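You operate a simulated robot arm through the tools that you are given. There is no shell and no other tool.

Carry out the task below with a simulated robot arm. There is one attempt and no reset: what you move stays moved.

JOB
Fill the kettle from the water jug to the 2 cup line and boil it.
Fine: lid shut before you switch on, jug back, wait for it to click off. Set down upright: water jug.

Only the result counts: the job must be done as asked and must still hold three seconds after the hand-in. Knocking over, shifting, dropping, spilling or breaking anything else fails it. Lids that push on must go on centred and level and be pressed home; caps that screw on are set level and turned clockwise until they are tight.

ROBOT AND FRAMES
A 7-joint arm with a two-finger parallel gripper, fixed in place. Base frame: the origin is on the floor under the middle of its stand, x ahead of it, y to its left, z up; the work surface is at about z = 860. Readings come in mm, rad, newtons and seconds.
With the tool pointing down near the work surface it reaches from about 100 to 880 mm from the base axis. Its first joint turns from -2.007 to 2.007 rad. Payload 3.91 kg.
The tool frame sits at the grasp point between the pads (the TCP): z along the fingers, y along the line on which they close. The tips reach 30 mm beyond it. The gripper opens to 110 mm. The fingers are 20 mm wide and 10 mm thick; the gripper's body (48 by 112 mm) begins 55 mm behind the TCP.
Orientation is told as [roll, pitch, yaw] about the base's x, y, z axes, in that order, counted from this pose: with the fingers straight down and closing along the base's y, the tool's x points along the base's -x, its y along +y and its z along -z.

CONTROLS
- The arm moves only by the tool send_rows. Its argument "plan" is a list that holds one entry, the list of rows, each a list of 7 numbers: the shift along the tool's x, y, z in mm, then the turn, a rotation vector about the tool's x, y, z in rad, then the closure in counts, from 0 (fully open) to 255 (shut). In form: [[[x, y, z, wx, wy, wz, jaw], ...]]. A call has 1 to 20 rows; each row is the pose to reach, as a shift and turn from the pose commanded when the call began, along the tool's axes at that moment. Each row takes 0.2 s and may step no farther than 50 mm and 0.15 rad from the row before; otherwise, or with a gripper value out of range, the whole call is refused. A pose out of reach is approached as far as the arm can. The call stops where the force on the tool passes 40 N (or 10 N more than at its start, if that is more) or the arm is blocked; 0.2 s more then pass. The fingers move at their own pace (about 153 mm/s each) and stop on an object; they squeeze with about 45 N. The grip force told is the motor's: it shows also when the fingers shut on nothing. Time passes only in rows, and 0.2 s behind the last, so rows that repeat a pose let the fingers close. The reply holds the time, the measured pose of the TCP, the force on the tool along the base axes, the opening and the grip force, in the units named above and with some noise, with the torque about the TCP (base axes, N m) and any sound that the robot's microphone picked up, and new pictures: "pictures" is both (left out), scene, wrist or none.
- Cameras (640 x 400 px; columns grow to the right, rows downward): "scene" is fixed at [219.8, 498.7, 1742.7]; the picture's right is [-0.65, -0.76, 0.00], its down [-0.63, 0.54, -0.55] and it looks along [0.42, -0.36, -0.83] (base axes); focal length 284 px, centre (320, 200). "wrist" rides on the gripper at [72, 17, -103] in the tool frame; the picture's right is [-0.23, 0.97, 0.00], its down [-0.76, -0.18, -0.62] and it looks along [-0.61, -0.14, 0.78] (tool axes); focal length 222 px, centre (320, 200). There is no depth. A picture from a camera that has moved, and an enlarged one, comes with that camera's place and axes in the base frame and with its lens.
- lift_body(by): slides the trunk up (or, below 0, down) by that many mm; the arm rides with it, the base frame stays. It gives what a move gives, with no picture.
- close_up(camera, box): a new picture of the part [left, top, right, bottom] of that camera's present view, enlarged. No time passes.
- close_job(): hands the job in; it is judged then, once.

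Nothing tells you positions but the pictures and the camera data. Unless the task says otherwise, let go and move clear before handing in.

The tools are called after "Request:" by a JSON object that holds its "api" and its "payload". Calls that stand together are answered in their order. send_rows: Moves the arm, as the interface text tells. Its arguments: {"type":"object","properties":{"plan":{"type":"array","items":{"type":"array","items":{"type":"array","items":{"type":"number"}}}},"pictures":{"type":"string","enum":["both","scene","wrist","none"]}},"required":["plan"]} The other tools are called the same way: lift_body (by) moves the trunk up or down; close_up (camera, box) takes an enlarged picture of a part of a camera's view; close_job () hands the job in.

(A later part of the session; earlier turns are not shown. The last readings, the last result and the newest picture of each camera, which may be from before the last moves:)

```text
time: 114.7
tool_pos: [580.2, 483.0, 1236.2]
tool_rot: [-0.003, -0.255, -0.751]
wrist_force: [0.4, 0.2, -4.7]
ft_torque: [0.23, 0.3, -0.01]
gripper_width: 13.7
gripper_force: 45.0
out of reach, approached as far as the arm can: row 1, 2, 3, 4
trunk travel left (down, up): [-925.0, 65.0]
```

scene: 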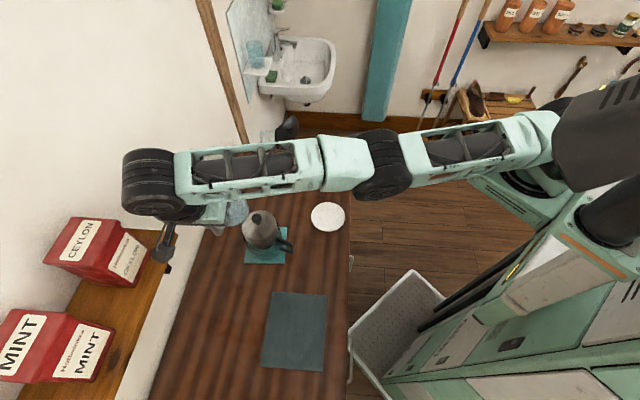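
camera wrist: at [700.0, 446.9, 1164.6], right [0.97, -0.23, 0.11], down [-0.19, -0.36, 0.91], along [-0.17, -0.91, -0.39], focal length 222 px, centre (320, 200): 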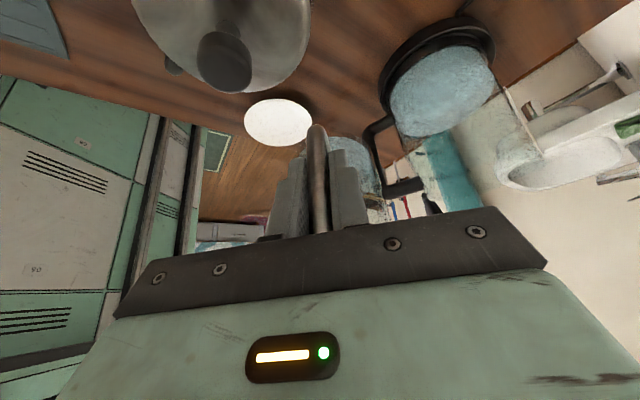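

The arm is stretched out and not tracking my lateral commands, and the hand is getting near the shelf end. I'll immediately move back away from the wall.

Request:
{"api": "send_rows", "payload": {"plan": [[[-22.5, -10.2, 5.9, 0, 0, 0, 255], [-45, -20.5, 11.7, 0, 0, 0, 255], [-67.4, -30.7, 17.6, 0, 0, 0, 255], [-67.4, -30.7, 17.6, 0, 0, 0, 255]]], "pictures": "scene"}}

```text
time: 115.7
tool_pos: [637.2, 452.1, 1242.0]
tool_rot: [-0.001, -0.257, -0.751]
wrist_force: [-0.2, 0.9, -4.9]
ft_torque: [0.27, 0.3, 0.03]
gripper_width: 13.9
gripper_force: 44.8
out of reach, approached as far as the arm can: row 1, 2, 3, 4
trunk travel left (down, up): [-925.0, 65.0]
```

scene: 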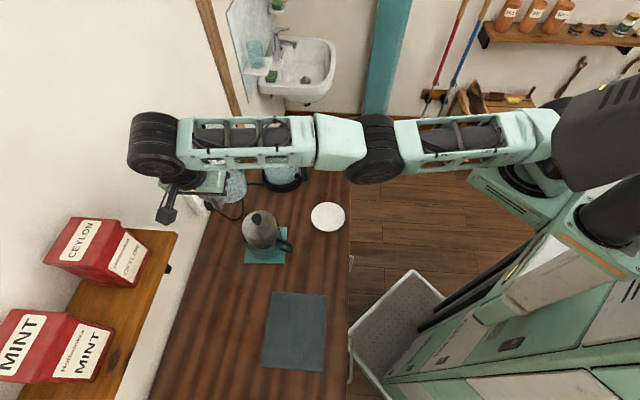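

The elbow appears locked straight in this configuration. Tilting the jug forward moderately (it's nearly empty, so no spill) should change the wrist geometry and free it.

Request:
{"api": "send_rows", "payload": {"plan": [[[0, 0, 0, 0, 0.1, 0, 255], [0, 0, 0, 0, 0.2, 0, 255], [0, 0, 0, 0, 0.3, 0, 255], [0, 0, 0, 0, 0.4, 0, 255], [0, 0, 0, 0, 0.5, 0, 255], [0, 0, 0, 0, 0.5, 0, 255]]], "pictures": "scene"}}

```text
time: 117.1
tool_pos: [644.2, 461.6, 1244.0]
tool_rot: [-0.004, 0.243, -0.751]
wrist_force: [-0.5, -1.0, -5.3]
ft_torque: [0.15, 0.21, -0.03]
gripper_width: 13.7
gripper_force: 44.5
out of reach, approached as far as the arm can: row 2, 3, 4, 5, 6
trunk travel left (down, up): [-925.0, 65.0]
```

scene: 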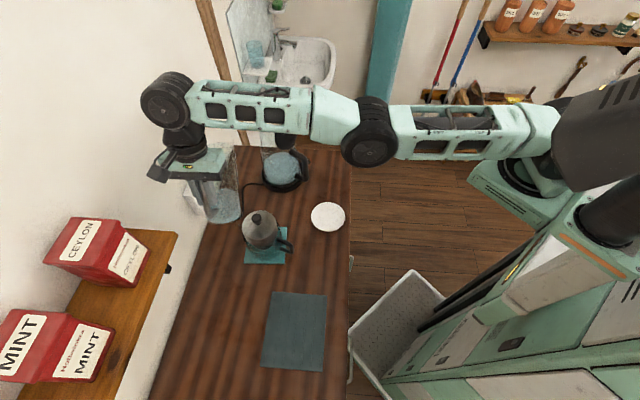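

I'll head back toward the pour-approach pose, which is a configuration known to work, and see if tracking recovers there.

Request:
{"api": "send_rows", "payload": {"plan": [[[-21.7, -3.8, -6.9, -0.024, 0, 0.0966, 255], [-43.3, -7.6, -13.9, -0.0479, 0, 0.1932, 255], [-65, -11.4, -20.8, -0.0719, 0, 0.2897, 255], [-86.6, -15.2, -27.7, -0.0958, 0, 0.3863, 255], [-86.6, -15.2, -27.7, -0.0958, 0, 0.3863, 255]]], "pictures": "scene"}}

```text
time: 118.3
tool_pos: [724.3, 410.5, 1253.8]
tool_rot: [-0.002, 0.244, -1.152]
wrist_force: [-0.4, -0.7, -5.8]
ft_torque: [0.24, 0.1, -0.03]
gripper_width: 13.7
gripper_force: 45.0
out of reach, approached as far as the arm can: row 1, 2, 3, 4, 5
trunk travel left (down, up): [-925.0, 65.0]
```

scene: 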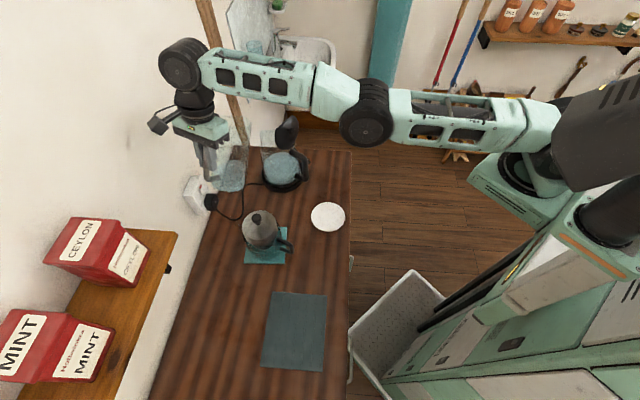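

Tracking still shows the arm hugging its outer reach. I'll try a decisive inward and slightly upward command to get the elbow bending again.

Request:
{"api": "send_rows", "payload": {"plan": [[[15, -13, -15, 0, 0, 0, 255], [20, -35, -18, 0, 0, 0, 255], [20, -60, -18, 0, 0, 0, 255], [20, -85, -18, 0, 0, 0, 255], [20, -110, -18, 0, 0, 0, 255], [20, -130, -18, 0, 0, 0, 255], [20, -130, -18, 0, 0, 0, 255]]], "pictures": "scene"}}

```text
time: 119.9
tool_pos: [678.7, 443.1, 1296.4]
tool_rot: [-0.002, 0.244, -1.149]
wrist_force: [-0.5, 0.9, -4.6]
ft_torque: [0.25, 0.11, -0.02]
gripper_width: 13.6
gripper_force: 45.6
out of reach, approached as far as the arm can: row 1, 2, 3, 4, 5, 6, 7
trunk travel left (down, up): [-925.0, 65.0]
```

scene: 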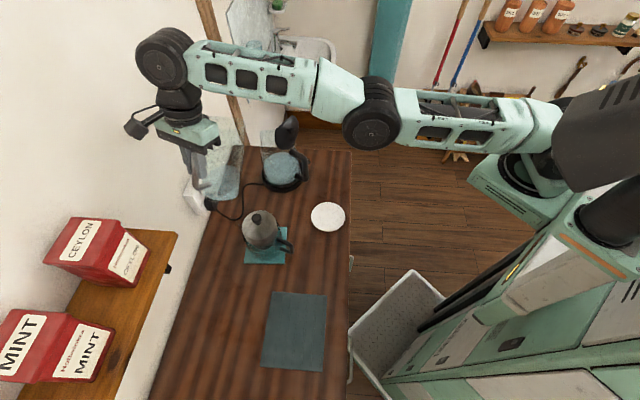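

The elbow seems to have slipped slightly past straight and is stuck at its limit. I'll command well outward to fully straighten the arm and hold, which should let it fall back to the proper side.

Request:
{"api": "send_rows", "payload": {"plan": [[[10.6, 43.6, 2.6, 0, 0, 0, 255], [21.3, 87.2, 5.3, 0, 0, 0, 255], [31.9, 130.8, 7.9, 0, 0, 0, 255], [42.5, 174.4, 10.6, 0, 0, 0, 255], [53.2, 218, 13.2, 0, 0, 0, 255], [63.8, 261.6, 15.8, 0, 0, 0, 255], [74.5, 305.2, 18.5, 0, 0, 0, 255], [85.1, 348.8, 21.1, 0, 0, 0, 255], [85.1, 348.8, 21.1, 0, 0, 0, 255], [85.1, 348.8, 21.1, 0, 0, 0, 255], [85.1, 348.8, 21.1, 0, 0, 0, 255], [85.1, 348.8, 21.1, 0, 0, 0, 255]]], "pictures": "scene"}}

```text
time: 122.5
tool_pos: [686.6, 445.8, 1283.4]
tool_rot: [0.0, 0.245, -1.147]
wrist_force: [0.9, 0.2, -5.7]
ft_torque: [0.25, 0.11, 0.01]
gripper_width: 13.7
gripper_force: 44.2
out of reach, approached as far as the arm can: row 1, 2, 3, 4, 5, 6, 7, 8, 9, 10, 11, 12
trunk travel left (down, up): [-925.0, 65.0]
```

scene: 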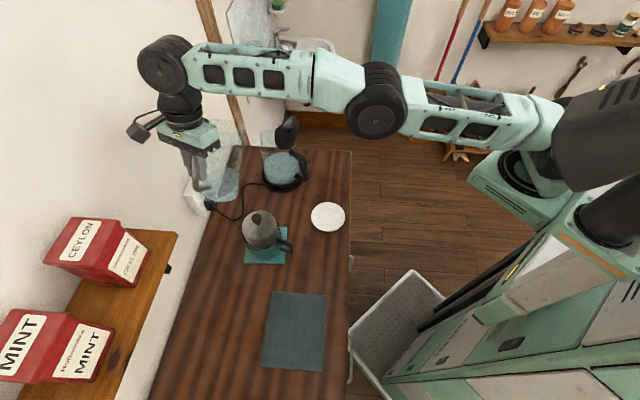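

The elbow looks properly bent again. Now commanding inward.

Request:
{"api": "send_rows", "payload": {"plan": [[[-6.7, -38.6, -1.6, 0, 0, 0, 255], [-13.4, -77.3, -3.3, 0, 0, 0, 255], [-20, -116, -5, 0, 0, 0, 255], [-26.7, -154.6, -6.6, 0, 0, 0, 255], [-26.7, -154.6, -6.6, 0, 0, 0, 255]]], "pictures": "scene"}}

```text
time: 123.7
tool_pos: [561.3, 352.5, 1280.3]
tool_rot: [-0.001, 0.244, -1.148]
wrist_force: [0.8, 0.1, -5.3]
ft_torque: [0.25, 0.1, 0.01]
gripper_width: 13.6
gripper_force: 45.2
trunk travel left (down, up): [-925.0, 65.0]
```

scene: 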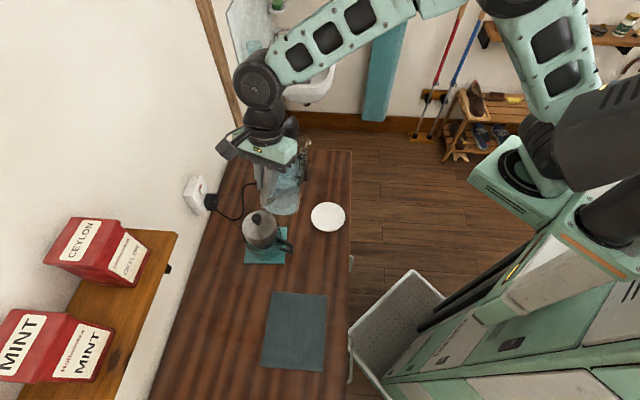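

Freed — the arm tracks correctly again. I'll carry the (slightly tilted, nearly empty) jug toward its home side through clear space.

Request:
{"api": "send_rows", "payload": {"plan": [[[24.4, -7.8, 14.3, 0.0313, 0, -0.1262, 255], [48.7, -15.6, 28.6, 0.0626, 0, -0.2524, 255], [73.1, -23.3, 42.8, 0.0936, 0, -0.3776, 255], [97.4, -31.1, 57.1, 0.1246, 0, -0.5028, 255], [121.8, -38.9, 71.4, 0.1559, 0, -0.6289, 255], [129.3, -46.1, 88.7, 0.1833, 0, -0.7396, 255], [136.8, -53.3, 106, 0.2108, 0, -0.8502, 255], [144.3, -60.5, 123.3, 0.2382, 0, -0.9609, 255], [151.8, -67.7, 140.6, 0.2654, 0, -1.0706, 255], [151.8, -67.7, 140.6, 0.2654, 0, -1.0706, 255]]]}}

```text
time: 125.9
tool_pos: [428.9, 487.9, 1176.1]
tool_rot: [0.0, 0.244, -0.044]
wrist_force: [-0.7, -0.6, -4.4]
ft_torque: [0.04, 0.29, -0.03]
gripper_width: 13.6
gripper_force: 45.1
trunk travel left (down, up): [-925.0, 65.0]
camera wrist: at [384.5, 505.5, 1294.8], right [0.26, 0.96, -0.05], down [0.88, -0.22, 0.42], along [0.39, -0.16, -0.91], focal length 222 px, centre (320, 200)
```

scene: 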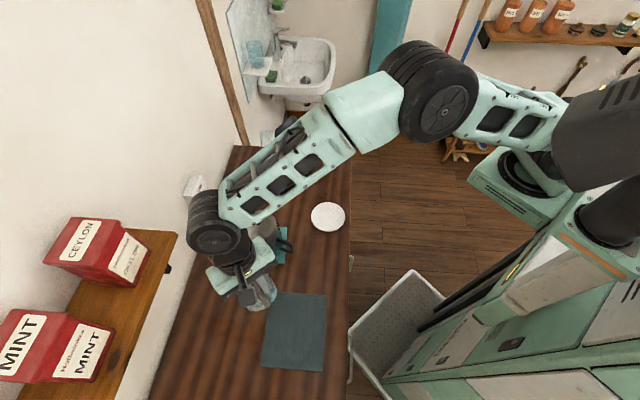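
wrist: 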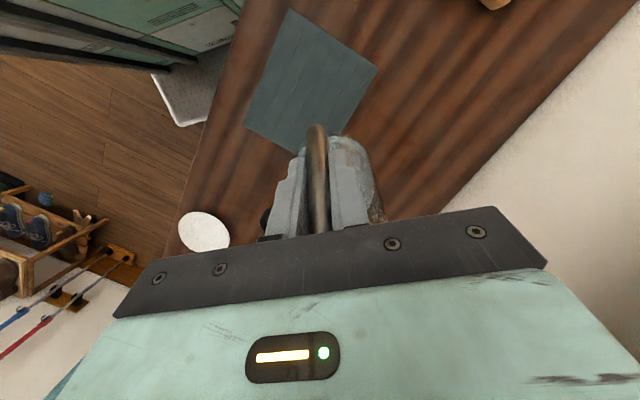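

Good. Levelling the jug while descending to the known-good waypoint.

Request:
{"api": "send_rows", "payload": {"plan": [[[-2, 4.5, 15.6, 0, -0.1, 0, 255], [-4, 9, 31.2, 0, -0.2, 0, 255], [-6, 13.6, 46.7, 0, -0.3, 0, 255], [-8, 18.1, 62.3, 0, -0.4, 0, 255], [-10.1, 22.6, 77.9, 0, -0.502, 0, 255], [-10.1, 22.6, 77.9, 0, -0.502, 0, 255]]]}}

```text
time: 127.3
tool_pos: [419.0, 511.0, 1096.6]
tool_rot: [-0.001, -0.256, -0.044]
wrist_force: [-0.4, 0.0, -4.7]
ft_torque: [-0.03, 0.41, 0.02]
gripper_width: 13.7
gripper_force: 44.5
trunk travel left (down, up): [-925.0, 65.0]
camera wrist: at [323.7, 532.2, 1178.7], right [0.26, 0.96, 0.06], down [0.57, -0.2, 0.8], along [0.78, -0.18, -0.6], focal length 222 px, centre (320, 200)
```

scene: 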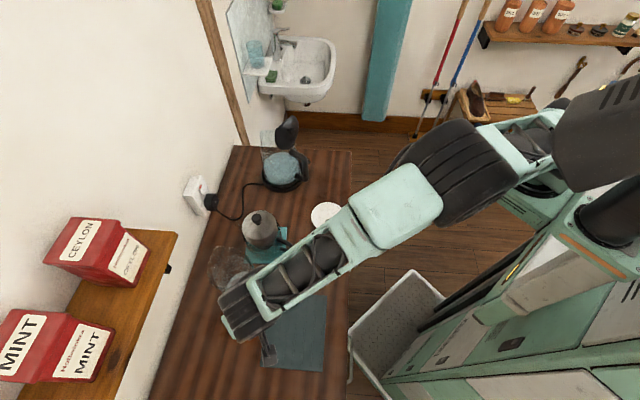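
wrist: 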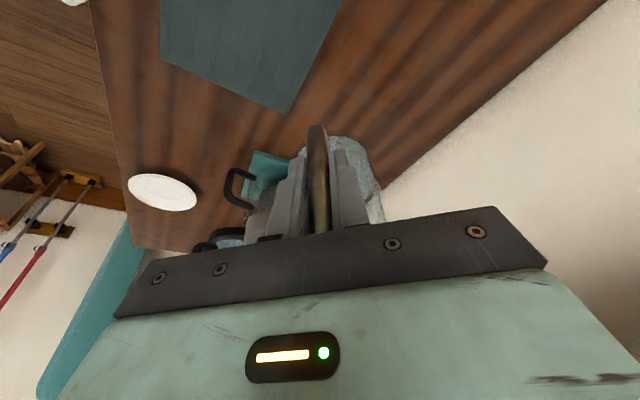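

Request:
{"api": "send_rows", "payload": {"plan": [[[4.6, 1.9, 3.3, -0.0293, 0, -0.1118, 255], [9.2, 3.8, 6.5, -0.0586, 0, -0.2237, 255], [13.7, 5.7, 9.8, -0.0878, 0, -0.3355, 255], [18.3, 7.6, 13, -0.1171, 0, -0.4474, 255], [22.9, 9.5, 16.3, -0.1464, 0, -0.5592, 255], [22.9, 9.5, 16.3, -0.1464, 0, -0.5592, 255]]], "pictures": "none"}}

```text
time: 128.7
tool_pos: [402.0, 520.2, 1075.3]
tool_rot: [-0.003, -0.256, 0.533]
wrist_force: [-0.9, 0.3, -4.8]
ft_torque: [-0.19, 0.32, 0.03]
gripper_width: 13.4
gripper_force: 44.8
trunk travel left (down, up): [-925.0, 65.0]
```

Request:
{"api": "send_rows", "payload": {"plan": [[[-5.1, 12.5, 20.7, 0, 0, 0, 255], [-10.2, 25, 41.4, 0, 0, 0, 255], [-15.2, 37.6, 62.1, 0, 0, 0, 255], [-20.3, 50.1, 82.8, 0, 0, 0, 255], [-16.7, 50.1, 96.5, 0, 0, 0, 255], [-13.1, 50.1, 110.2, 0, 0, 0, 255], [-13.1, 50.1, 110.2, 0, 0, 0, 255]]]}}

Request:
{"api": "close_up", "payload": {"camera": "scene", "box": [165, 290, 265, 370]}}

```text
time: 130.3
tool_pos: [410.8, 584.1, 972.5]
tool_rot: [-0.001, -0.258, 0.532]
wrist_force: [-0.7, -0.3, -5.0]
ft_torque: [-0.15, 0.35, 0.02]
gripper_width: 13.6
gripper_force: 45.4
trunk travel left (down, up): [-925.0, 65.0]
camera wrist: at [319.8, 549.3, 1054.9], right [-0.31, 0.95, 0.06], down [0.59, 0.14, 0.8], along [0.75, 0.28, -0.6], focal length 222 px, centre (320, 200)
```

scene: 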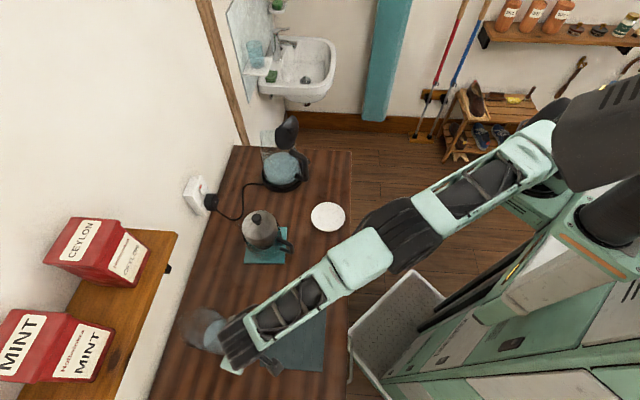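
wrist: 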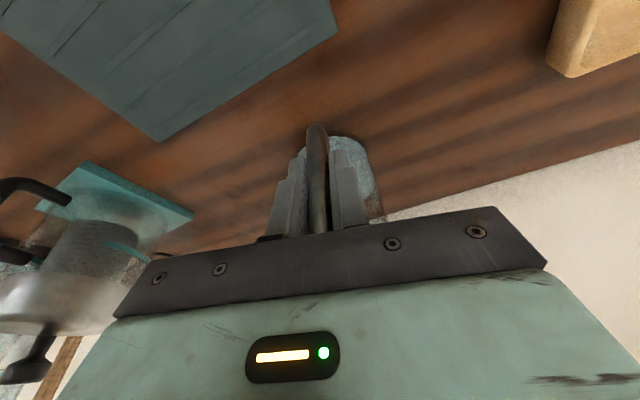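

```text
5.00 times, centred on (215, 330) of scene
camera zoom: at [219.8, 498.7, 1742.7], right [-0.65, -0.76, 0.0], down [-0.63, 0.54, -0.55], along [0.42, -0.36, -0.83], focal length 1421 px, centre (845, -450)
```

zoom: 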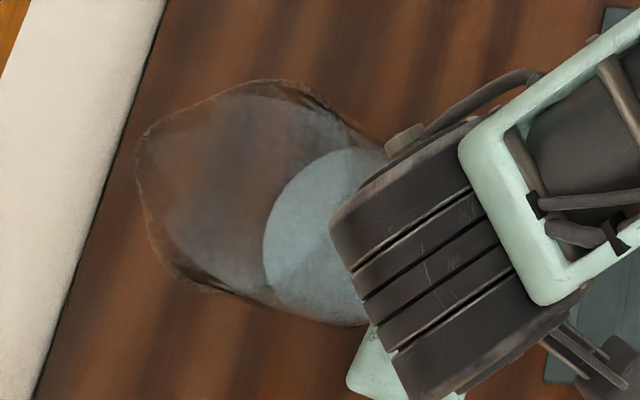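

The jug is right over its original spot. Lowering the last few millimetres onto the counter.

Request:
{"api": "send_rows", "payload": {"plan": [[[0.5, 0, 1.9, 0, 0, 0, 255], [1, 0, 3.9, 0, 0, 0, 255], [1.4, 0, 5.3, 0, 0, 0, 255], [1.4, 0, 5.3, 0, 0, 0, 255]]], "pictures": "none"}}

```text
time: 131.3
tool_pos: [412.4, 584.7, 969.9]
tool_rot: [0.0, -0.262, 0.533]
wrist_force: [-3.2, -3.2, 9.1]
ft_torque: [0.44, -1.06, -0.12]
gripper_width: 13.9
gripper_force: 44.9
trunk travel left (down, up): [-925.0, 65.0]
```

Contact is made a bit early, so I'll ease up about 2 mm to sit it without pressing.

Request:
{"api": "send_rows", "payload": {"plan": [[[-0.3, 0, -1, 0, 0, 0, 255], [-0.5, 0, -1.9, 0, 0, 0, 255], [-0.5, 0, -1.9, 0, 0, 0, 255]]], "pictures": "none"}}

```text
time: 132.1
tool_pos: [411.6, 585.1, 969.7]
tool_rot: [-0.001, -0.257, 0.534]
wrist_force: [2.5, 2.0, 4.1]
ft_torque: [0.72, -1.05, 0.02]
gripper_width: 13.8
gripper_force: 45.1
trunk travel left (down, up): [-925.0, 65.0]
```

Request:
{"api": "send_rows", "payload": {"plan": [[[-0.3, 0, -1, 0, -0.008, 0, 255], [-0.4, 0, -1.2, 0, -0.015, 0, 255], [-0.4, 0, -1.2, 0, -0.015, 0, 255]]], "pictures": "none"}}

```text
time: 132.9
tool_pos: [411.5, 583.7, 969.8]
tool_rot: [-0.003, -0.271, 0.531]
wrist_force: [0.1, 0.3, -5.2]
ft_torque: [-0.19, 0.31, -0.01]
gripper_width: 13.9
gripper_force: 44.9
trunk travel left (down, up): [-925.0, 65.0]
```

Hanging free again by a hair. Lowering about 1 mm to just touch.

Request:
{"api": "send_rows", "payload": {"plan": [[[0.15, 0, 0.5, 0, 0, 0, 255], [0.27, 0, 1, 0, 0, 0, 255], [0.27, 0, 1, 0, 0, 0, 255]]], "pictures": "none"}}

```text
time: 133.7
tool_pos: [410.8, 584.3, 971.0]
tool_rot: [-0.003, -0.273, 0.533]
wrist_force: [1.0, 0.5, -6.0]
ft_torque: [-0.2, 0.35, 0.02]
gripper_width: 13.8
gripper_force: 44.9
trunk travel left (down, up): [-925.0, 65.0]
```

Request:
{"api": "send_rows", "payload": {"plan": [[[0.27, 0, 1, 0, 0, 0, 255], [0.5, 0, 2, 0, 0, 0, 255], [0.5, 0, 2, 0, 0, 0, 255]]], "pictures": "none"}}

```text
time: 134.5
tool_pos: [412.2, 583.4, 970.1]
tool_rot: [-0.002, -0.272, 0.533]
wrist_force: [-0.1, -1.2, -5.1]
ft_torque: [-0.19, 0.37, 0.02]
gripper_width: 13.5
gripper_force: 44.9
trunk travel left (down, up): [-925.0, 65.0]
```

Request:
{"api": "send_rows", "payload": {"plan": [[[0.2, 0, 0.8, 0, 0, 0, 255], [0.4, 0, 1.5, 0, 0, 0, 255], [0.4, 0, 1.5, 0, 0, 0, 255]]], "pictures": "none"}}

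```text
time: 135.3
tool_pos: [411.5, 582.8, 968.0]
tool_rot: [0.0, -0.274, 0.532]
wrist_force: [-1.4, -2.0, 1.3]
ft_torque: [-0.17, 0.21, -0.03]
gripper_width: 13.5
gripper_force: 44.4
trunk travel left (down, up): [-925.0, 65.0]
```

The jug is seated flat on the counter. Releasing and backing straight off.

Request:
{"api": "send_rows", "payload": {"plan": [[[0, 0, 0, 0, 0, 0, 180], [0, 0, 0, 0, 0, 0, 60], [0, 0, 0, 0, 0, 0, 0], [0, 0, 0, 0, 0, 0, 0], [0, 0, -30, 0, 0, 0, 0], [0, 0, -65, 0, 0, 0, 0], [0, 0, -105, 0, 0, 0, 0], [0, 0, -145, 0, 0, 0, 0], [0, 0, -180, 0, 0.1, 0, 0], [0, 0, -200, 0, 0.2, 0, 0], [0, 0, -210, 0, 0.273, 0, 0]]]}}

Request:
{"api": "close_up", "payload": {"camera": "wrist", "box": [240, 60, 440, 220]}}

Request:
{"api": "close_up", "payload": {"camera": "scene", "box": [165, 290, 265, 370]}}

```text
time: 137.7
tool_pos: [363.8, 555.3, 1169.4]
tool_rot: [-0.003, 0.002, 0.533]
wrist_force: [0.6, -0.1, 0.0]
ft_torque: [0.0, 0.0, 0.03]
gripper_width: 110.0
gripper_force: 0.1
trunk travel left (down, up): [-925.0, 65.0]
camera wrist: at [291.9, 533.1, 1275.1], right [-0.3, 0.95, 0.0], down [0.75, 0.23, 0.62], along [0.59, 0.19, -0.78], focal length 222 px, centre (320, 200)
```

scene: 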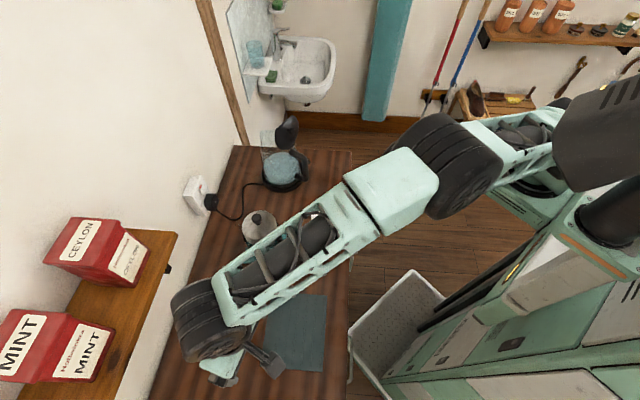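
wrist: 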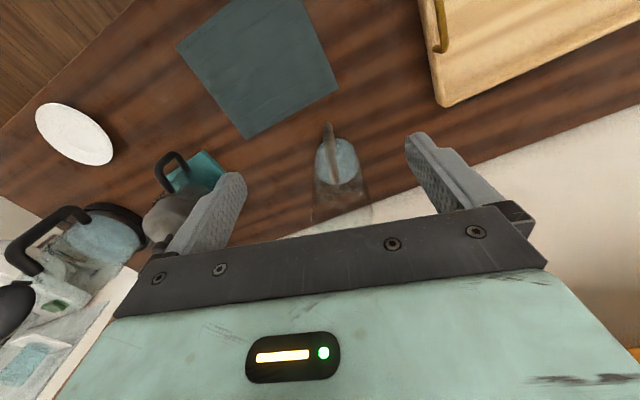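

```text
2.50 times, centred on (340, 140) of wrist
camera zoom: at [291.9, 533.1, 1275.1], right [-0.3, 0.95, 0.0], down [0.75, 0.23, 0.62], along [0.59, 0.19, -0.78], focal length 555 px, centre (270, 350)
```

zoom: 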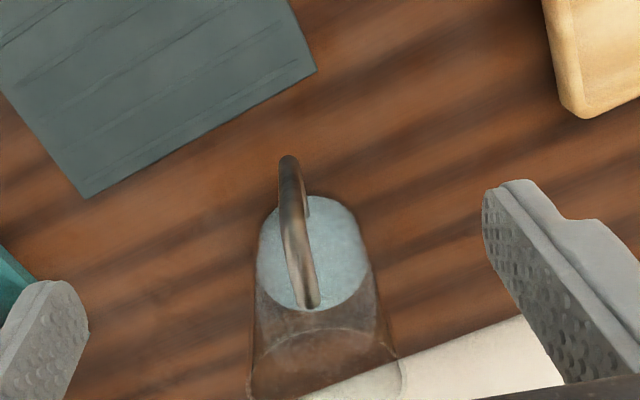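

```text
5.00 times, centred on (215, 330) of scene
camera zoom: at [219.8, 498.7, 1742.7], right [-0.65, -0.76, 0.0], down [-0.63, 0.54, -0.55], along [0.42, -0.36, -0.83], focal length 1421 px, centre (845, -450)
```

zoom: 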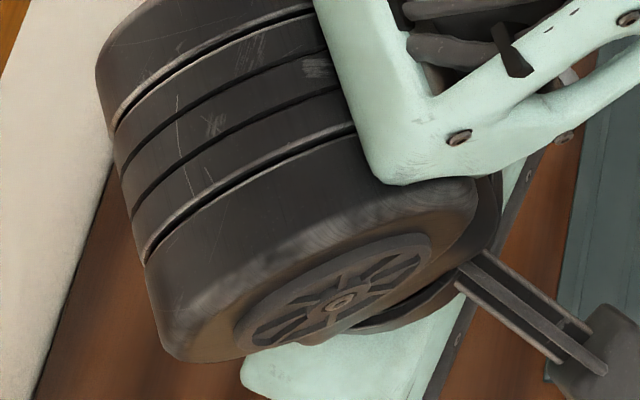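

The jug stands upright in its original place. Now I'll fly back, fingers closed, to a point above and behind the open lid.

Request:
{"api": "send_rows", "payload": {"plan": [[[-7.8, -43, -15, 0, 0, 0.02, 0], [-15.5, -86, -30, 0, 0, 0.04, 100], [-23.3, -129, -45, 0, 0, 0.061, 255], [-31.1, -172, -60, 0, 0, 0.081, 255], [-38.8, -215, -75, 0, 0, 0.101, 255], [-46.6, -258, -90, 0, 0, 0.121, 255], [-54.4, -301, -105, 0, 0, 0.142, 255], [-62.2, -344, -120, 0, 0, 0.162, 255], [-69.9, -387, -120, 0, 0, 0.182, 255], [-77.7, -430, -120, 0, 0, 0.202, 255], [-85.5, -473, -120, 0, 0, 0.223, 255], [-93.2, -516, -120, 0, 0, 0.243, 255], [-101, -558.9, -120, 0, 0, 0.263, 255]]]}}

Request:
{"api": "close_up", "payload": {"camera": "wrist", "box": [240, 60, 420, 220]}}

```text
time: 140.5
tool_pos: [732.9, 127.4, 1285.7]
tool_rot: [-0.002, -0.001, 0.271]
wrist_force: [-1.0, 0.6, 0.5]
ft_torque: [-0.01, -0.01, -0.02]
gripper_width: 0.1
gripper_force: 38.1
trunk travel left (down, up): [-925.0, 65.0]
camera wrist: at [659.0, 123.8, 1389.5], right [-0.04, 1.0, 0.0], down [0.78, 0.03, 0.62], along [0.62, 0.03, -0.78], focal length 222 px, centre (320, 200)
```

scene: 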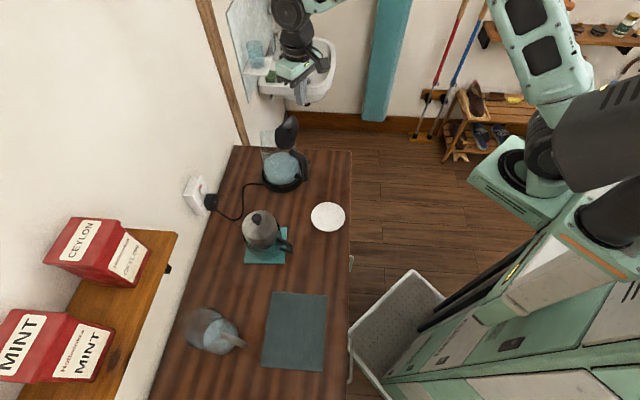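
wrist: 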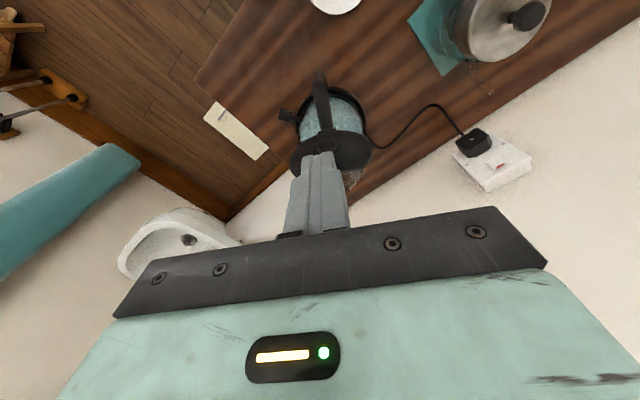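

```text
2.50 times, centred on (330, 140) of wrist
camera zoom: at [659.0, 123.8, 1389.5], right [-0.04, 1.0, 0.0], down [0.78, 0.03, 0.62], along [0.62, 0.03, -0.78], focal length 555 px, centre (295, 350)
```

zoom: 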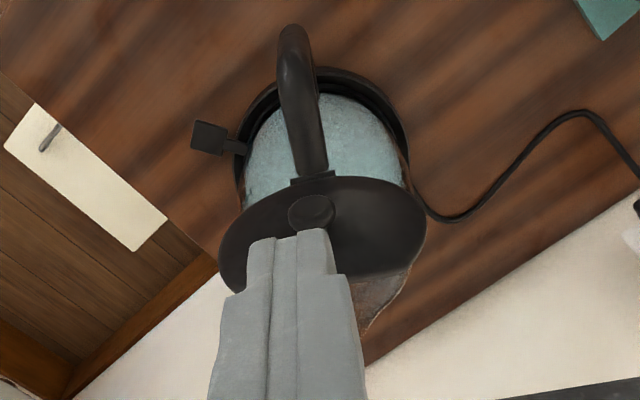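

The fingers are aligned behind the lid's knob. Descending so the fingertips are level with the knob on the lid's outer side.

Request:
{"api": "send_rows", "payload": {"plan": [[[0, 0, 46, 0, 0, 0, 255], [0, 0, 92, 0, 0, 0, 255], [0, 0, 137, 0, 0, 0, 255]]], "pictures": "scene"}}

Request:
{"api": "close_up", "payload": {"camera": "scene", "box": [240, 80, 320, 200]}}

```text
time: 141.3
tool_pos: [734.9, 126.9, 1147.1]
tool_rot: [-0.002, -0.001, 0.269]
wrist_force: [0.1, 0.1, -0.3]
ft_torque: [0.03, 0.01, -0.01]
gripper_width: 0.1
gripper_force: 37.8
trunk travel left (down, up): [-925.0, 65.0]
```

scene: 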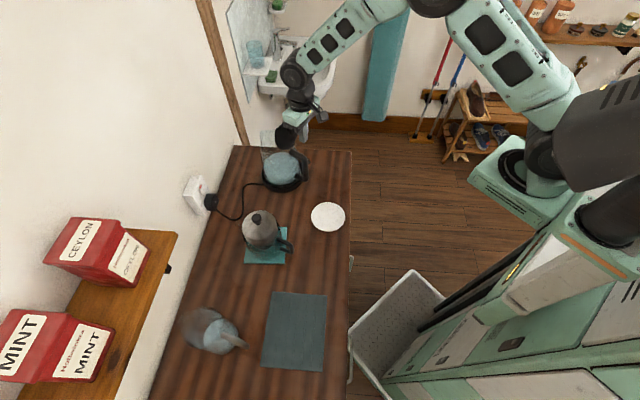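

```text
3.33 times, centred on (280, 140) of scene
camera zoom: at [219.8, 498.7, 1742.7], right [-0.65, -0.76, 0.0], down [-0.63, 0.54, -0.55], along [0.42, -0.36, -0.83], focal length 948 px, centre (453, 400)
```

zoom: 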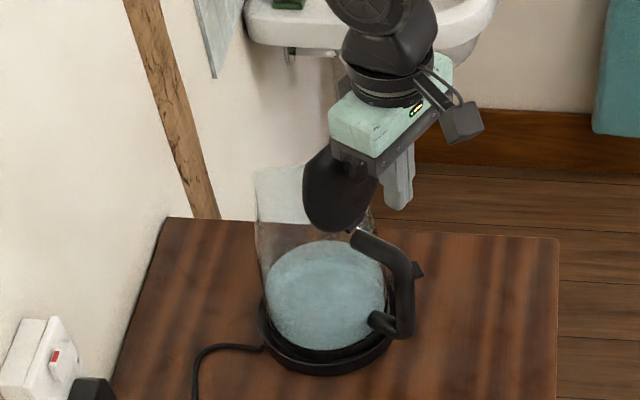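

Positioned behind the lid. Pushing it forward gently.

Request:
{"api": "send_rows", "payload": {"plan": [[[-10, 0, 0, 0, 0, 0, 255], [-20, 0, 0, 0, 0, 0, 255], [-30, 0, 0, 0, 0, 0, 255], [-40, 0, 0, 0, 0, 0, 255], [-50, 0, 0, 0, 0, 0, 255], [-60, 0, 0, 0, 0, 0, 255], [-68, 0, 0, 0, 0, 0, 255]]], "pictures": "scene"}}

Request:
{"api": "close_up", "payload": {"camera": "scene", "box": [240, 80, 320, 200]}}

```text
time: 142.9
tool_pos: [800.7, 143.2, 1153.2]
tool_rot: [0.0, 0.0, 0.269]
wrist_force: [-0.6, 0.4, 0.0]
ft_torque: [0.01, -0.01, -0.01]
gripper_width: 0.0
gripper_force: 38.3
trunk travel left (down, up): [-925.0, 65.0]
```

scene: 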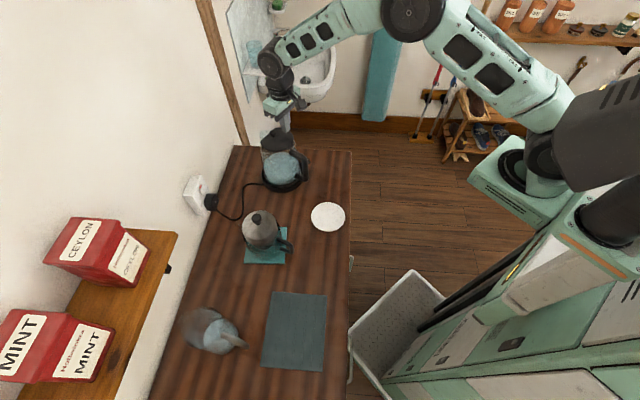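

```text
3.33 times, centred on (280, 140) of scene
camera zoom: at [219.8, 498.7, 1742.7], right [-0.65, -0.76, 0.0], down [-0.63, 0.54, -0.55], along [0.42, -0.36, -0.83], focal length 948 px, centre (453, 400)
```

zoom: 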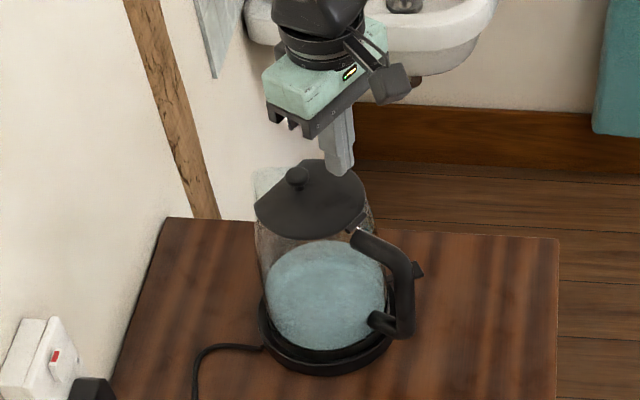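

The lid has swung shut. I'll move over the knob and press down to make sure it's home.

Request:
{"api": "send_rows", "payload": {"plan": [[[-20, 0, 0, 0, 0, 0, 255], [-40, 0, 0, 0, 0, 0, 255], [-57, 0, 0, 0, 0, 0, 255], [-57, 0, 15, 0, 0, 0, 255], [-57, 0, 29, 0, 0, 0, 255]]], "pictures": "wrist"}}

Request:
{"api": "close_up", "payload": {"camera": "wrist", "box": [220, 80, 420, 220]}}

```text
time: 144.1
tool_pos: [856.3, 157.2, 1123.2]
tool_rot: [0.0, 0.0, 0.269]
wrist_force: [0.8, 0.1, 0.6]
ft_torque: [0.02, 0.05, -0.05]
gripper_width: 0.0
gripper_force: 37.5
trunk travel left (down, up): [-925.0, 65.0]
camera wrist: at [780.9, 154.4, 1227.4], right [-0.04, 1.0, 0.0], down [0.78, 0.03, 0.62], along [0.62, 0.02, -0.78], focal length 222 px, centre (320, 200)
```

wrist: 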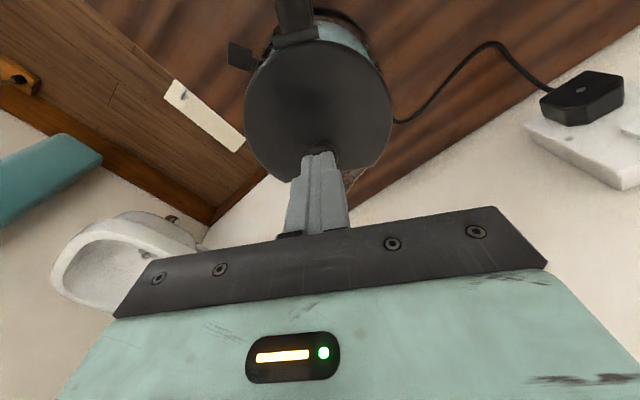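

```text
2.86 times, centred on (320, 150) of wrist
camera zoom: at [780.9, 154.4, 1227.4], right [-0.04, 1.0, 0.0], down [0.78, 0.03, 0.62], along [0.62, 0.02, -0.78], focal length 635 px, centre (320, 343)
```

zoom: 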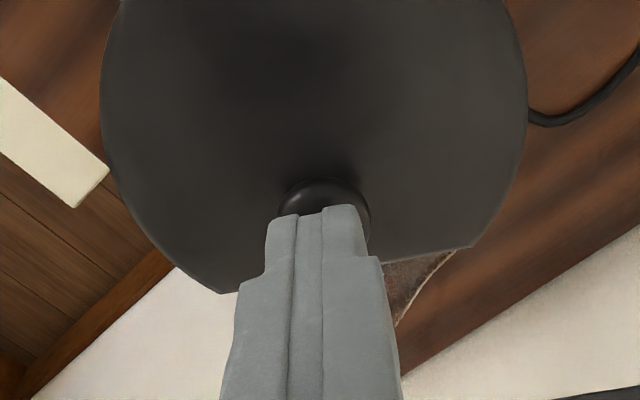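

Fingertips are right above the knob. Pressing down slowly.

Request:
{"api": "send_rows", "payload": {"plan": [[[0, 0, 3, 0, 0, 0, 255], [0, 0, 5, 0, 0, 0, 255], [0, 0, 7, 0, 0, 0, 255], [0, 0, 9, 0, 0, 0, 255]]], "pictures": "none"}}

```text
time: 145.1
tool_pos: [855.1, 158.0, 1116.7]
tool_rot: [0.0, -0.002, 0.268]
wrist_force: [-2.3, -0.5, 9.7]
ft_torque: [-0.05, 0.05, 0.05]
gripper_width: 0.0
gripper_force: 37.7
trunk travel left (down, up): [-925.0, 65.0]
```

Request:
{"api": "send_rows", "payload": {"plan": [[[0, 0, 2, 0, 0, 0, 255], [0, 0, 4, 0, 0, 0, 255], [0, 0, 5, 0, 0, 0, 255], [0, 0, 5, 0, 0, 0, 255]]], "pictures": "scene"}}

Request:
{"api": "close_up", "payload": {"camera": "scene", "box": [240, 80, 320, 200]}}

```text
time: 146.2
tool_pos: [857.2, 158.2, 1116.3]
tool_rot: [0.001, -0.015, 0.269]
wrist_force: [-1.8, -1.4, 14.2]
ft_torque: [-0.03, 0.0, -0.06]
gripper_width: 0.1
gripper_force: 37.9
trunk travel left (down, up): [-925.0, 65.0]
stopped in row 4: the force on the tool passed its limit at 40 N (the readings are from after the stop); the commanded pose is now the measured one
```

scene: 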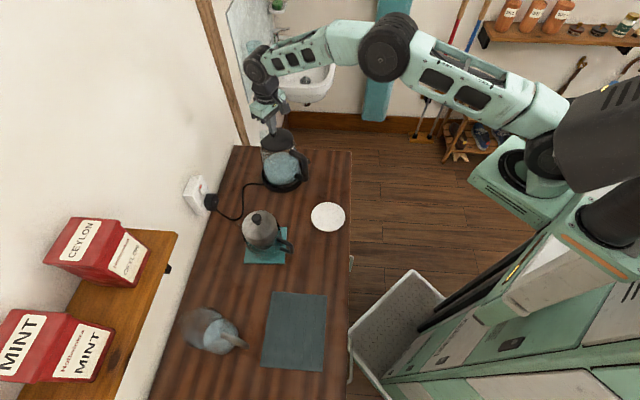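

```text
3.33 times, centred on (280, 140) of scene
camera zoom: at [219.8, 498.7, 1742.7], right [-0.65, -0.76, 0.0], down [-0.63, 0.54, -0.55], along [0.42, -0.36, -0.83], focal length 948 px, centre (453, 400)
```

zoom: 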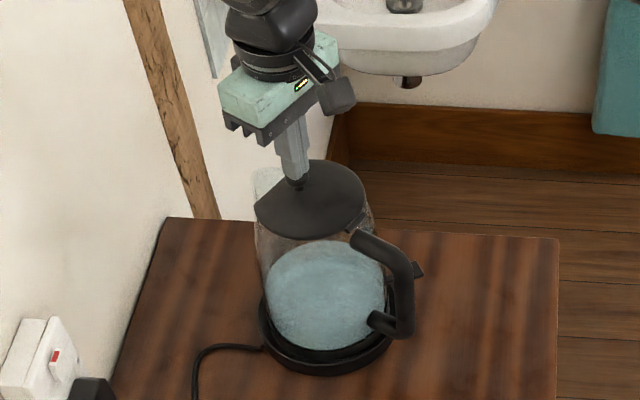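

The lid took over 40 N on the knob and is firmly shut; the kettle hasn't moved. Now I'll go look at the lever switch from its side before pressing it.

Request:
{"api": "send_rows", "payload": {"plan": [[[0, 0, -40, 0, 0, 0, 255], [0, 0, -80, 0, 0, 0, 255], [0, 0, -115, 0, 0.015, 0, 255], [35.6, -24.4, -115, 0, 0.015, 0.054, 255], [71.2, -48.8, -115, 0, 0.015, 0.108, 255], [106.7, -73.3, -115, 0, 0.015, 0.161, 255], [142.3, -97.7, -115, 0, 0.015, 0.215, 255], [177.9, -122.1, -115, 0, 0.015, 0.269, 255]]], "pictures": "wrist"}}

```text
time: 148.0
tool_pos: [716.7, -2.8, 1228.8]
tool_rot: [0.0, 0.008, 0.0]
wrist_force: [0.1, 0.7, 0.3]
ft_torque: [-0.01, 0.06, 0.01]
gripper_width: 0.0
gripper_force: 37.9
trunk travel left (down, up): [-925.0, 65.0]
camera wrist: at [644.2, 12.8, 1333.1], right [0.23, 0.97, 0.0], down [0.77, -0.18, 0.62], along [0.6, -0.14, -0.79], focal length 222 px, centre (320, 200)
```

wrist: 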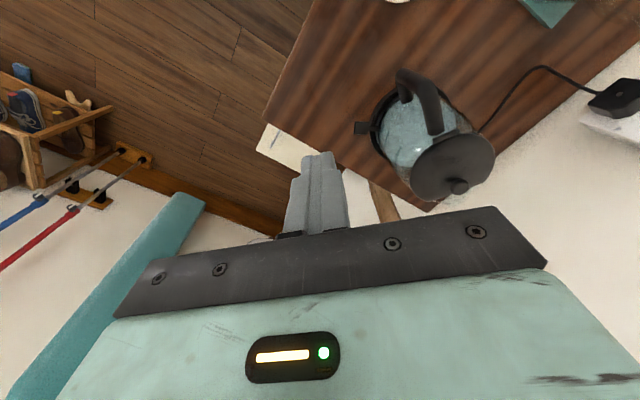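

Request:
{"api": "send_rows", "payload": {"plan": [[[0, 0, 45, 0, -0.1, 0, 255], [0, 0, 90, 0, -0.2, 0, 255], [0, 0, 135, 0, -0.3, 0, 255], [0, 0, 180, 0, -0.4, 0, 255], [0, 0, 225, 0, -0.5, 0, 255], [0, 0, 265, 0, -0.6, 0, 255]]], "pictures": "wrist"}}

Request:
{"api": "close_up", "payload": {"camera": "wrist", "box": [340, 80, 500, 220]}}

```text
time: 149.4
tool_pos: [714.3, -9.7, 960.6]
tool_rot: [-0.003, -0.597, 0.002]
wrist_force: [0.2, 0.4, 0.9]
ft_torque: [0.04, 0.0, -0.04]
gripper_width: 0.1
gripper_force: 38.1
trunk travel left (down, up): [-925.0, 65.0]
camera wrist: at [595.2, 7.2, 1006.8], right [0.19, 0.97, 0.13], down [0.28, -0.18, 0.94], along [0.94, -0.14, -0.31], focal length 222 px, centre (320, 200)
```

wrist: 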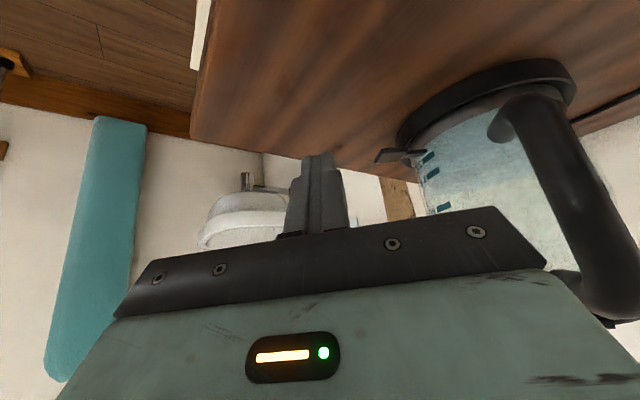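

```text
2.86 times, centred on (420, 150) of wrist
camera zoom: at [595.2, 7.2, 1006.8], right [0.19, 0.97, 0.13], down [0.28, -0.18, 0.94], along [0.94, -0.14, -0.31], focal length 635 px, centre (34, 343)
```

zoom: 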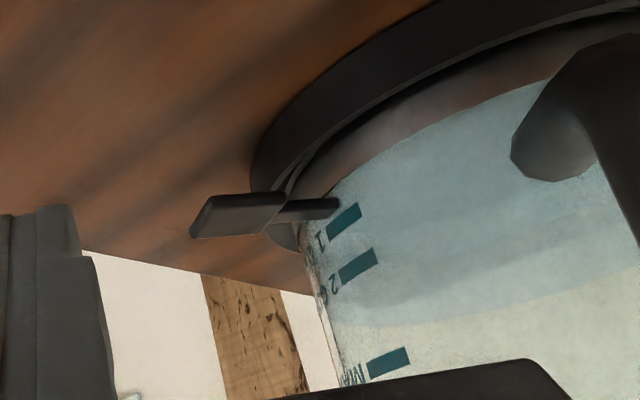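

I can see the lever paddle and, from outside, all three marks with the water. Zooming in further on both.

Request:
{"api": "close_up", "payload": {"camera": "wrist", "box": [410, 140, 480, 210]}}

Request:
{"api": "close_up", "payload": {"camera": "wrist", "box": [365, 130, 435, 185]}}

```text
5.71 times, centred on (445, 175) of wrist
camera zoom: at [595.2, 7.2, 1006.8], right [0.19, 0.97, 0.13], down [0.28, -0.18, 0.94], along [0.94, -0.14, -0.31], focal length 1269 px, centre (-394, 343)
```

zoom: 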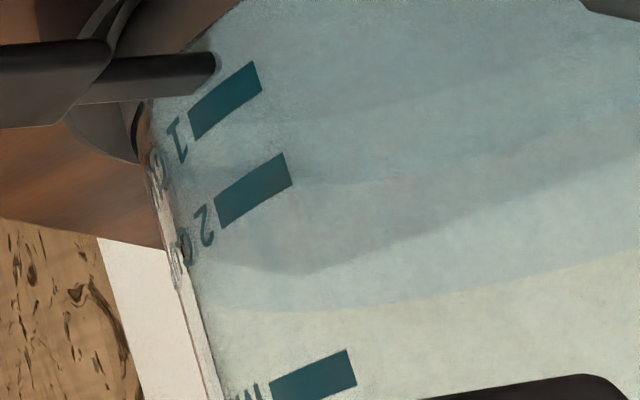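

```text
7.27 times, centred on (400, 158) of wrist
camera zoom: at [595.2, 7.2, 1006.8], right [0.19, 0.97, 0.13], down [0.28, -0.18, 0.94], along [0.94, -0.14, -0.31], focal length 1615 px, centre (-262, 509)
```

zoom: 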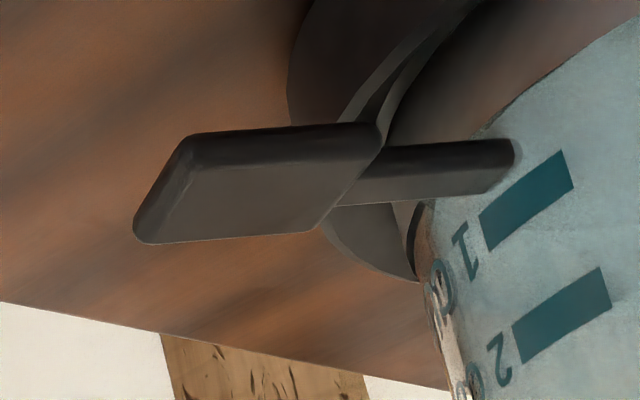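

The lever paddle is horizontal on a stem just above the base ring. Let me zoom once more on the 2 CUPS bar from outside to verify the near waterline.

Request:
{"api": "close_up", "payload": {"camera": "wrist", "box": [432, 155, 472, 185]}}

```text
13.33 times, centred on (452, 170) of wrist
camera zoom: at [595.2, 7.2, 1006.8], right [0.19, 0.97, 0.13], down [0.28, -0.18, 0.94], along [0.94, -0.14, -0.31], focal length 2962 px, centre (-1440, 600)
```

zoom: 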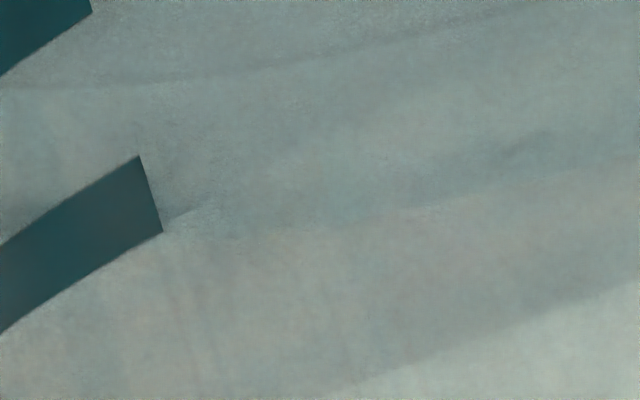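

Request:
{"api": "close_up", "payload": {"camera": "wrist", "box": [424, 150, 464, 206]}}

Request:
{"api": "close_up", "payload": {"camera": "wrist", "box": [430, 172, 454, 200]}}

```text
7.14 times, centred on (444, 178) of wrist
camera zoom: at [595.2, 7.2, 1006.8], right [0.19, 0.97, 0.13], down [0.28, -0.18, 0.94], along [0.94, -0.14, -0.31], focal length 1587 px, centre (-566, 357)
```

zoom: 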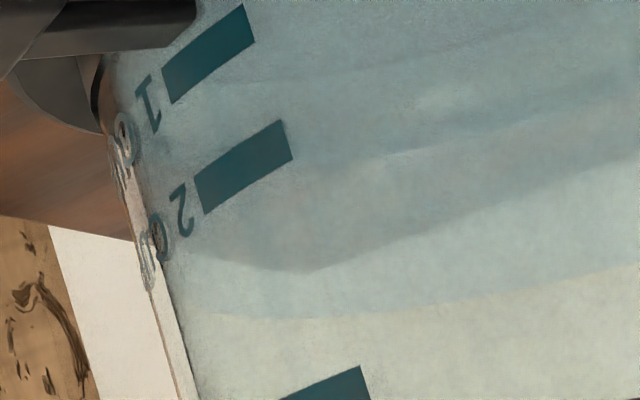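

```text
14.29 times, centred on (442, 186) of wrist
camera zoom: at [595.2, 7.2, 1006.8], right [0.19, 0.97, 0.13], down [0.28, -0.18, 0.94], along [0.94, -0.14, -0.31], focal length 3173 px, centre (-1423, 400)
```

zoom: 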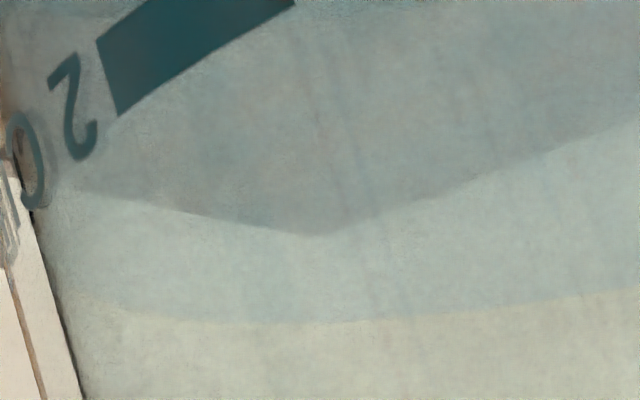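

My best geometric checks put the level within a couple of millimetres of the 2 CUPS line. Now the switch: the paddle spans about y=40–72 at (817, ·, 902). I'll open the gripper and use just the left fingertip, so the hand stays clear of the kettle.

Request:
{"api": "send_rows", "payload": {"plan": [[[0, 0, 0, 0, 0, 0, 100], [0, 0, 0, 0, 0, 0, 0], [0, 0, 0, 0, 0, 0, 0], [-36, 1, 24.4, 0, 0, 0, 0], [-72, 2, 48.9, 0, 0, 0, 0]]]}}

Request:
{"api": "close_up", "payload": {"camera": "wrist", "box": [380, 60, 560, 220]}}

Request:
{"api": "close_up", "payload": {"camera": "scene", "box": [260, 110, 340, 200]}}

```text
time: 150.6
tool_pos: [802.7, -5.1, 960.5]
tool_rot: [0.0, -0.594, 0.0]
wrist_force: [0.6, 0.4, -0.4]
ft_torque: [0.04, 0.0, -0.03]
gripper_width: 109.6
gripper_force: 0.0
trunk travel left (down, up): [-925.0, 65.0]
camera wrist: at [683.7, 11.6, 1006.6], right [0.19, 0.97, 0.13], down [0.28, -0.18, 0.94], along [0.94, -0.14, -0.31], focal length 222 px, centre (320, 200)
```

scene: 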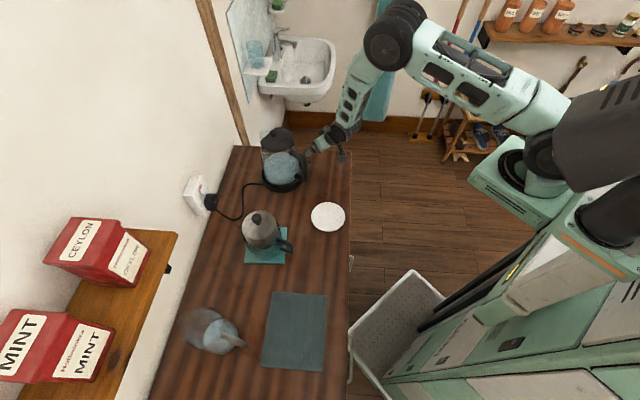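
wrist: 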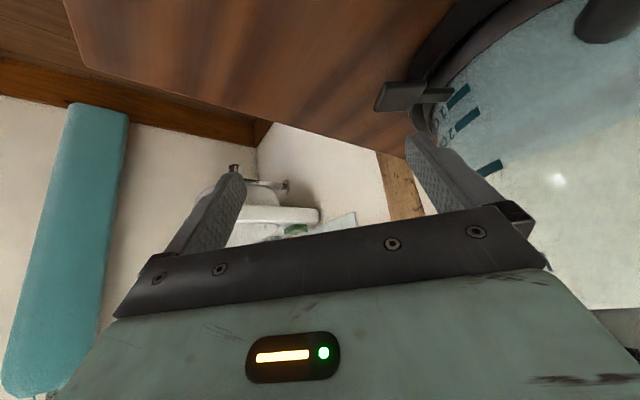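

```text
2.50 times, centred on (470, 140) of wrist
camera zoom: at [683.7, 11.6, 1006.6], right [0.19, 0.97, 0.13], down [0.28, -0.18, 0.94], along [0.94, -0.14, -0.31], focal length 555 px, centre (-55, 350)
```

zoom: 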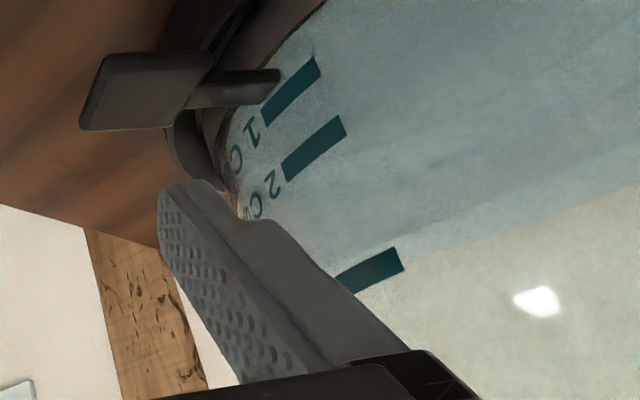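

```text
4.44 times, centred on (300, 155) of scene
camera zoom: at [219.8, 498.7, 1742.7], right [-0.65, -0.76, 0.0], down [-0.63, 0.54, -0.55], along [0.42, -0.36, -0.83], focal length 1264 px, centre (409, 400)
```

zoom: 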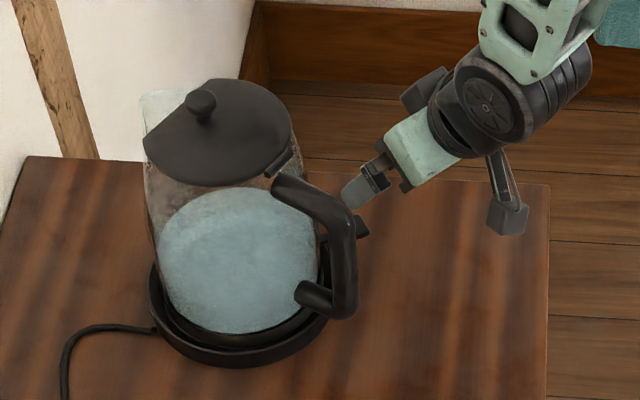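

The left fingertip is right above the paddle at (819,55,936). Lowering to just above it.

Request:
{"api": "send_rows", "payload": {"plan": [[[5.6, -2, 8.3, 0, 0, 0, 0], [11.2, -4, 16.5, 0, 0, 0, 0], [15.7, -4, 23.2, 0, 0, 0, 0]]], "pictures": "wrist"}}

Request:
{"api": "close_up", "payload": {"camera": "wrist", "box": [380, 60, 560, 220]}}

```text
time: 151.4
tool_pos: [801.7, -9.7, 934.0]
tool_rot: [0.001, -0.595, 0.0]
wrist_force: [0.2, 0.9, 0.7]
ft_torque: [-0.04, 0.0, 0.03]
gripper_width: 109.9
gripper_force: 0.1
trunk travel left (down, up): [-925.0, 65.0]
camera wrist: at [683.8, 7.3, 979.3], right [0.19, 0.97, 0.13], down [0.28, -0.18, 0.94], along [0.94, -0.14, -0.31], focal length 222 px, centre (320, 200)
```

wrist: 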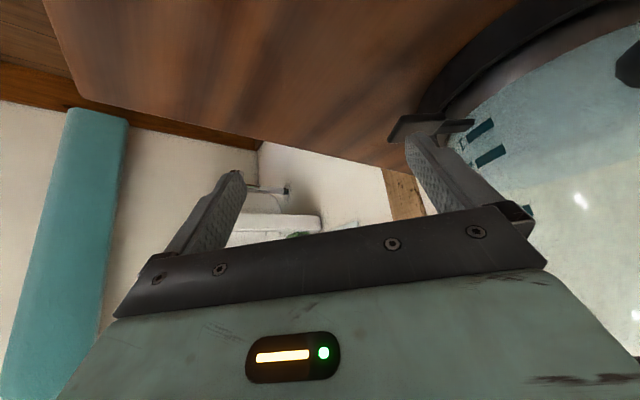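

```text
2.50 times, centred on (470, 140) of wrist
camera zoom: at [683.8, 7.3, 979.3], right [0.19, 0.97, 0.13], down [0.28, -0.18, 0.94], along [0.94, -0.14, -0.31], focal length 555 px, centre (-55, 350)
```

zoom: 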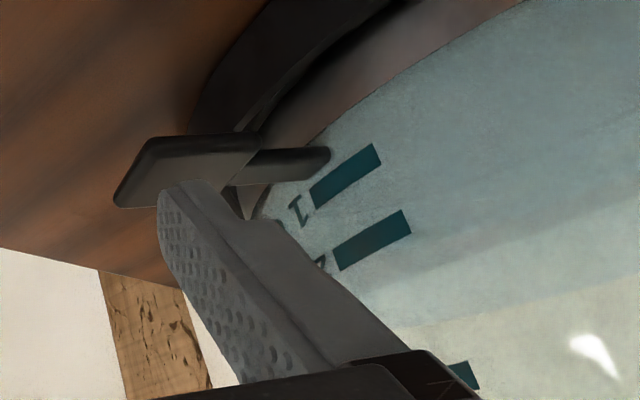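

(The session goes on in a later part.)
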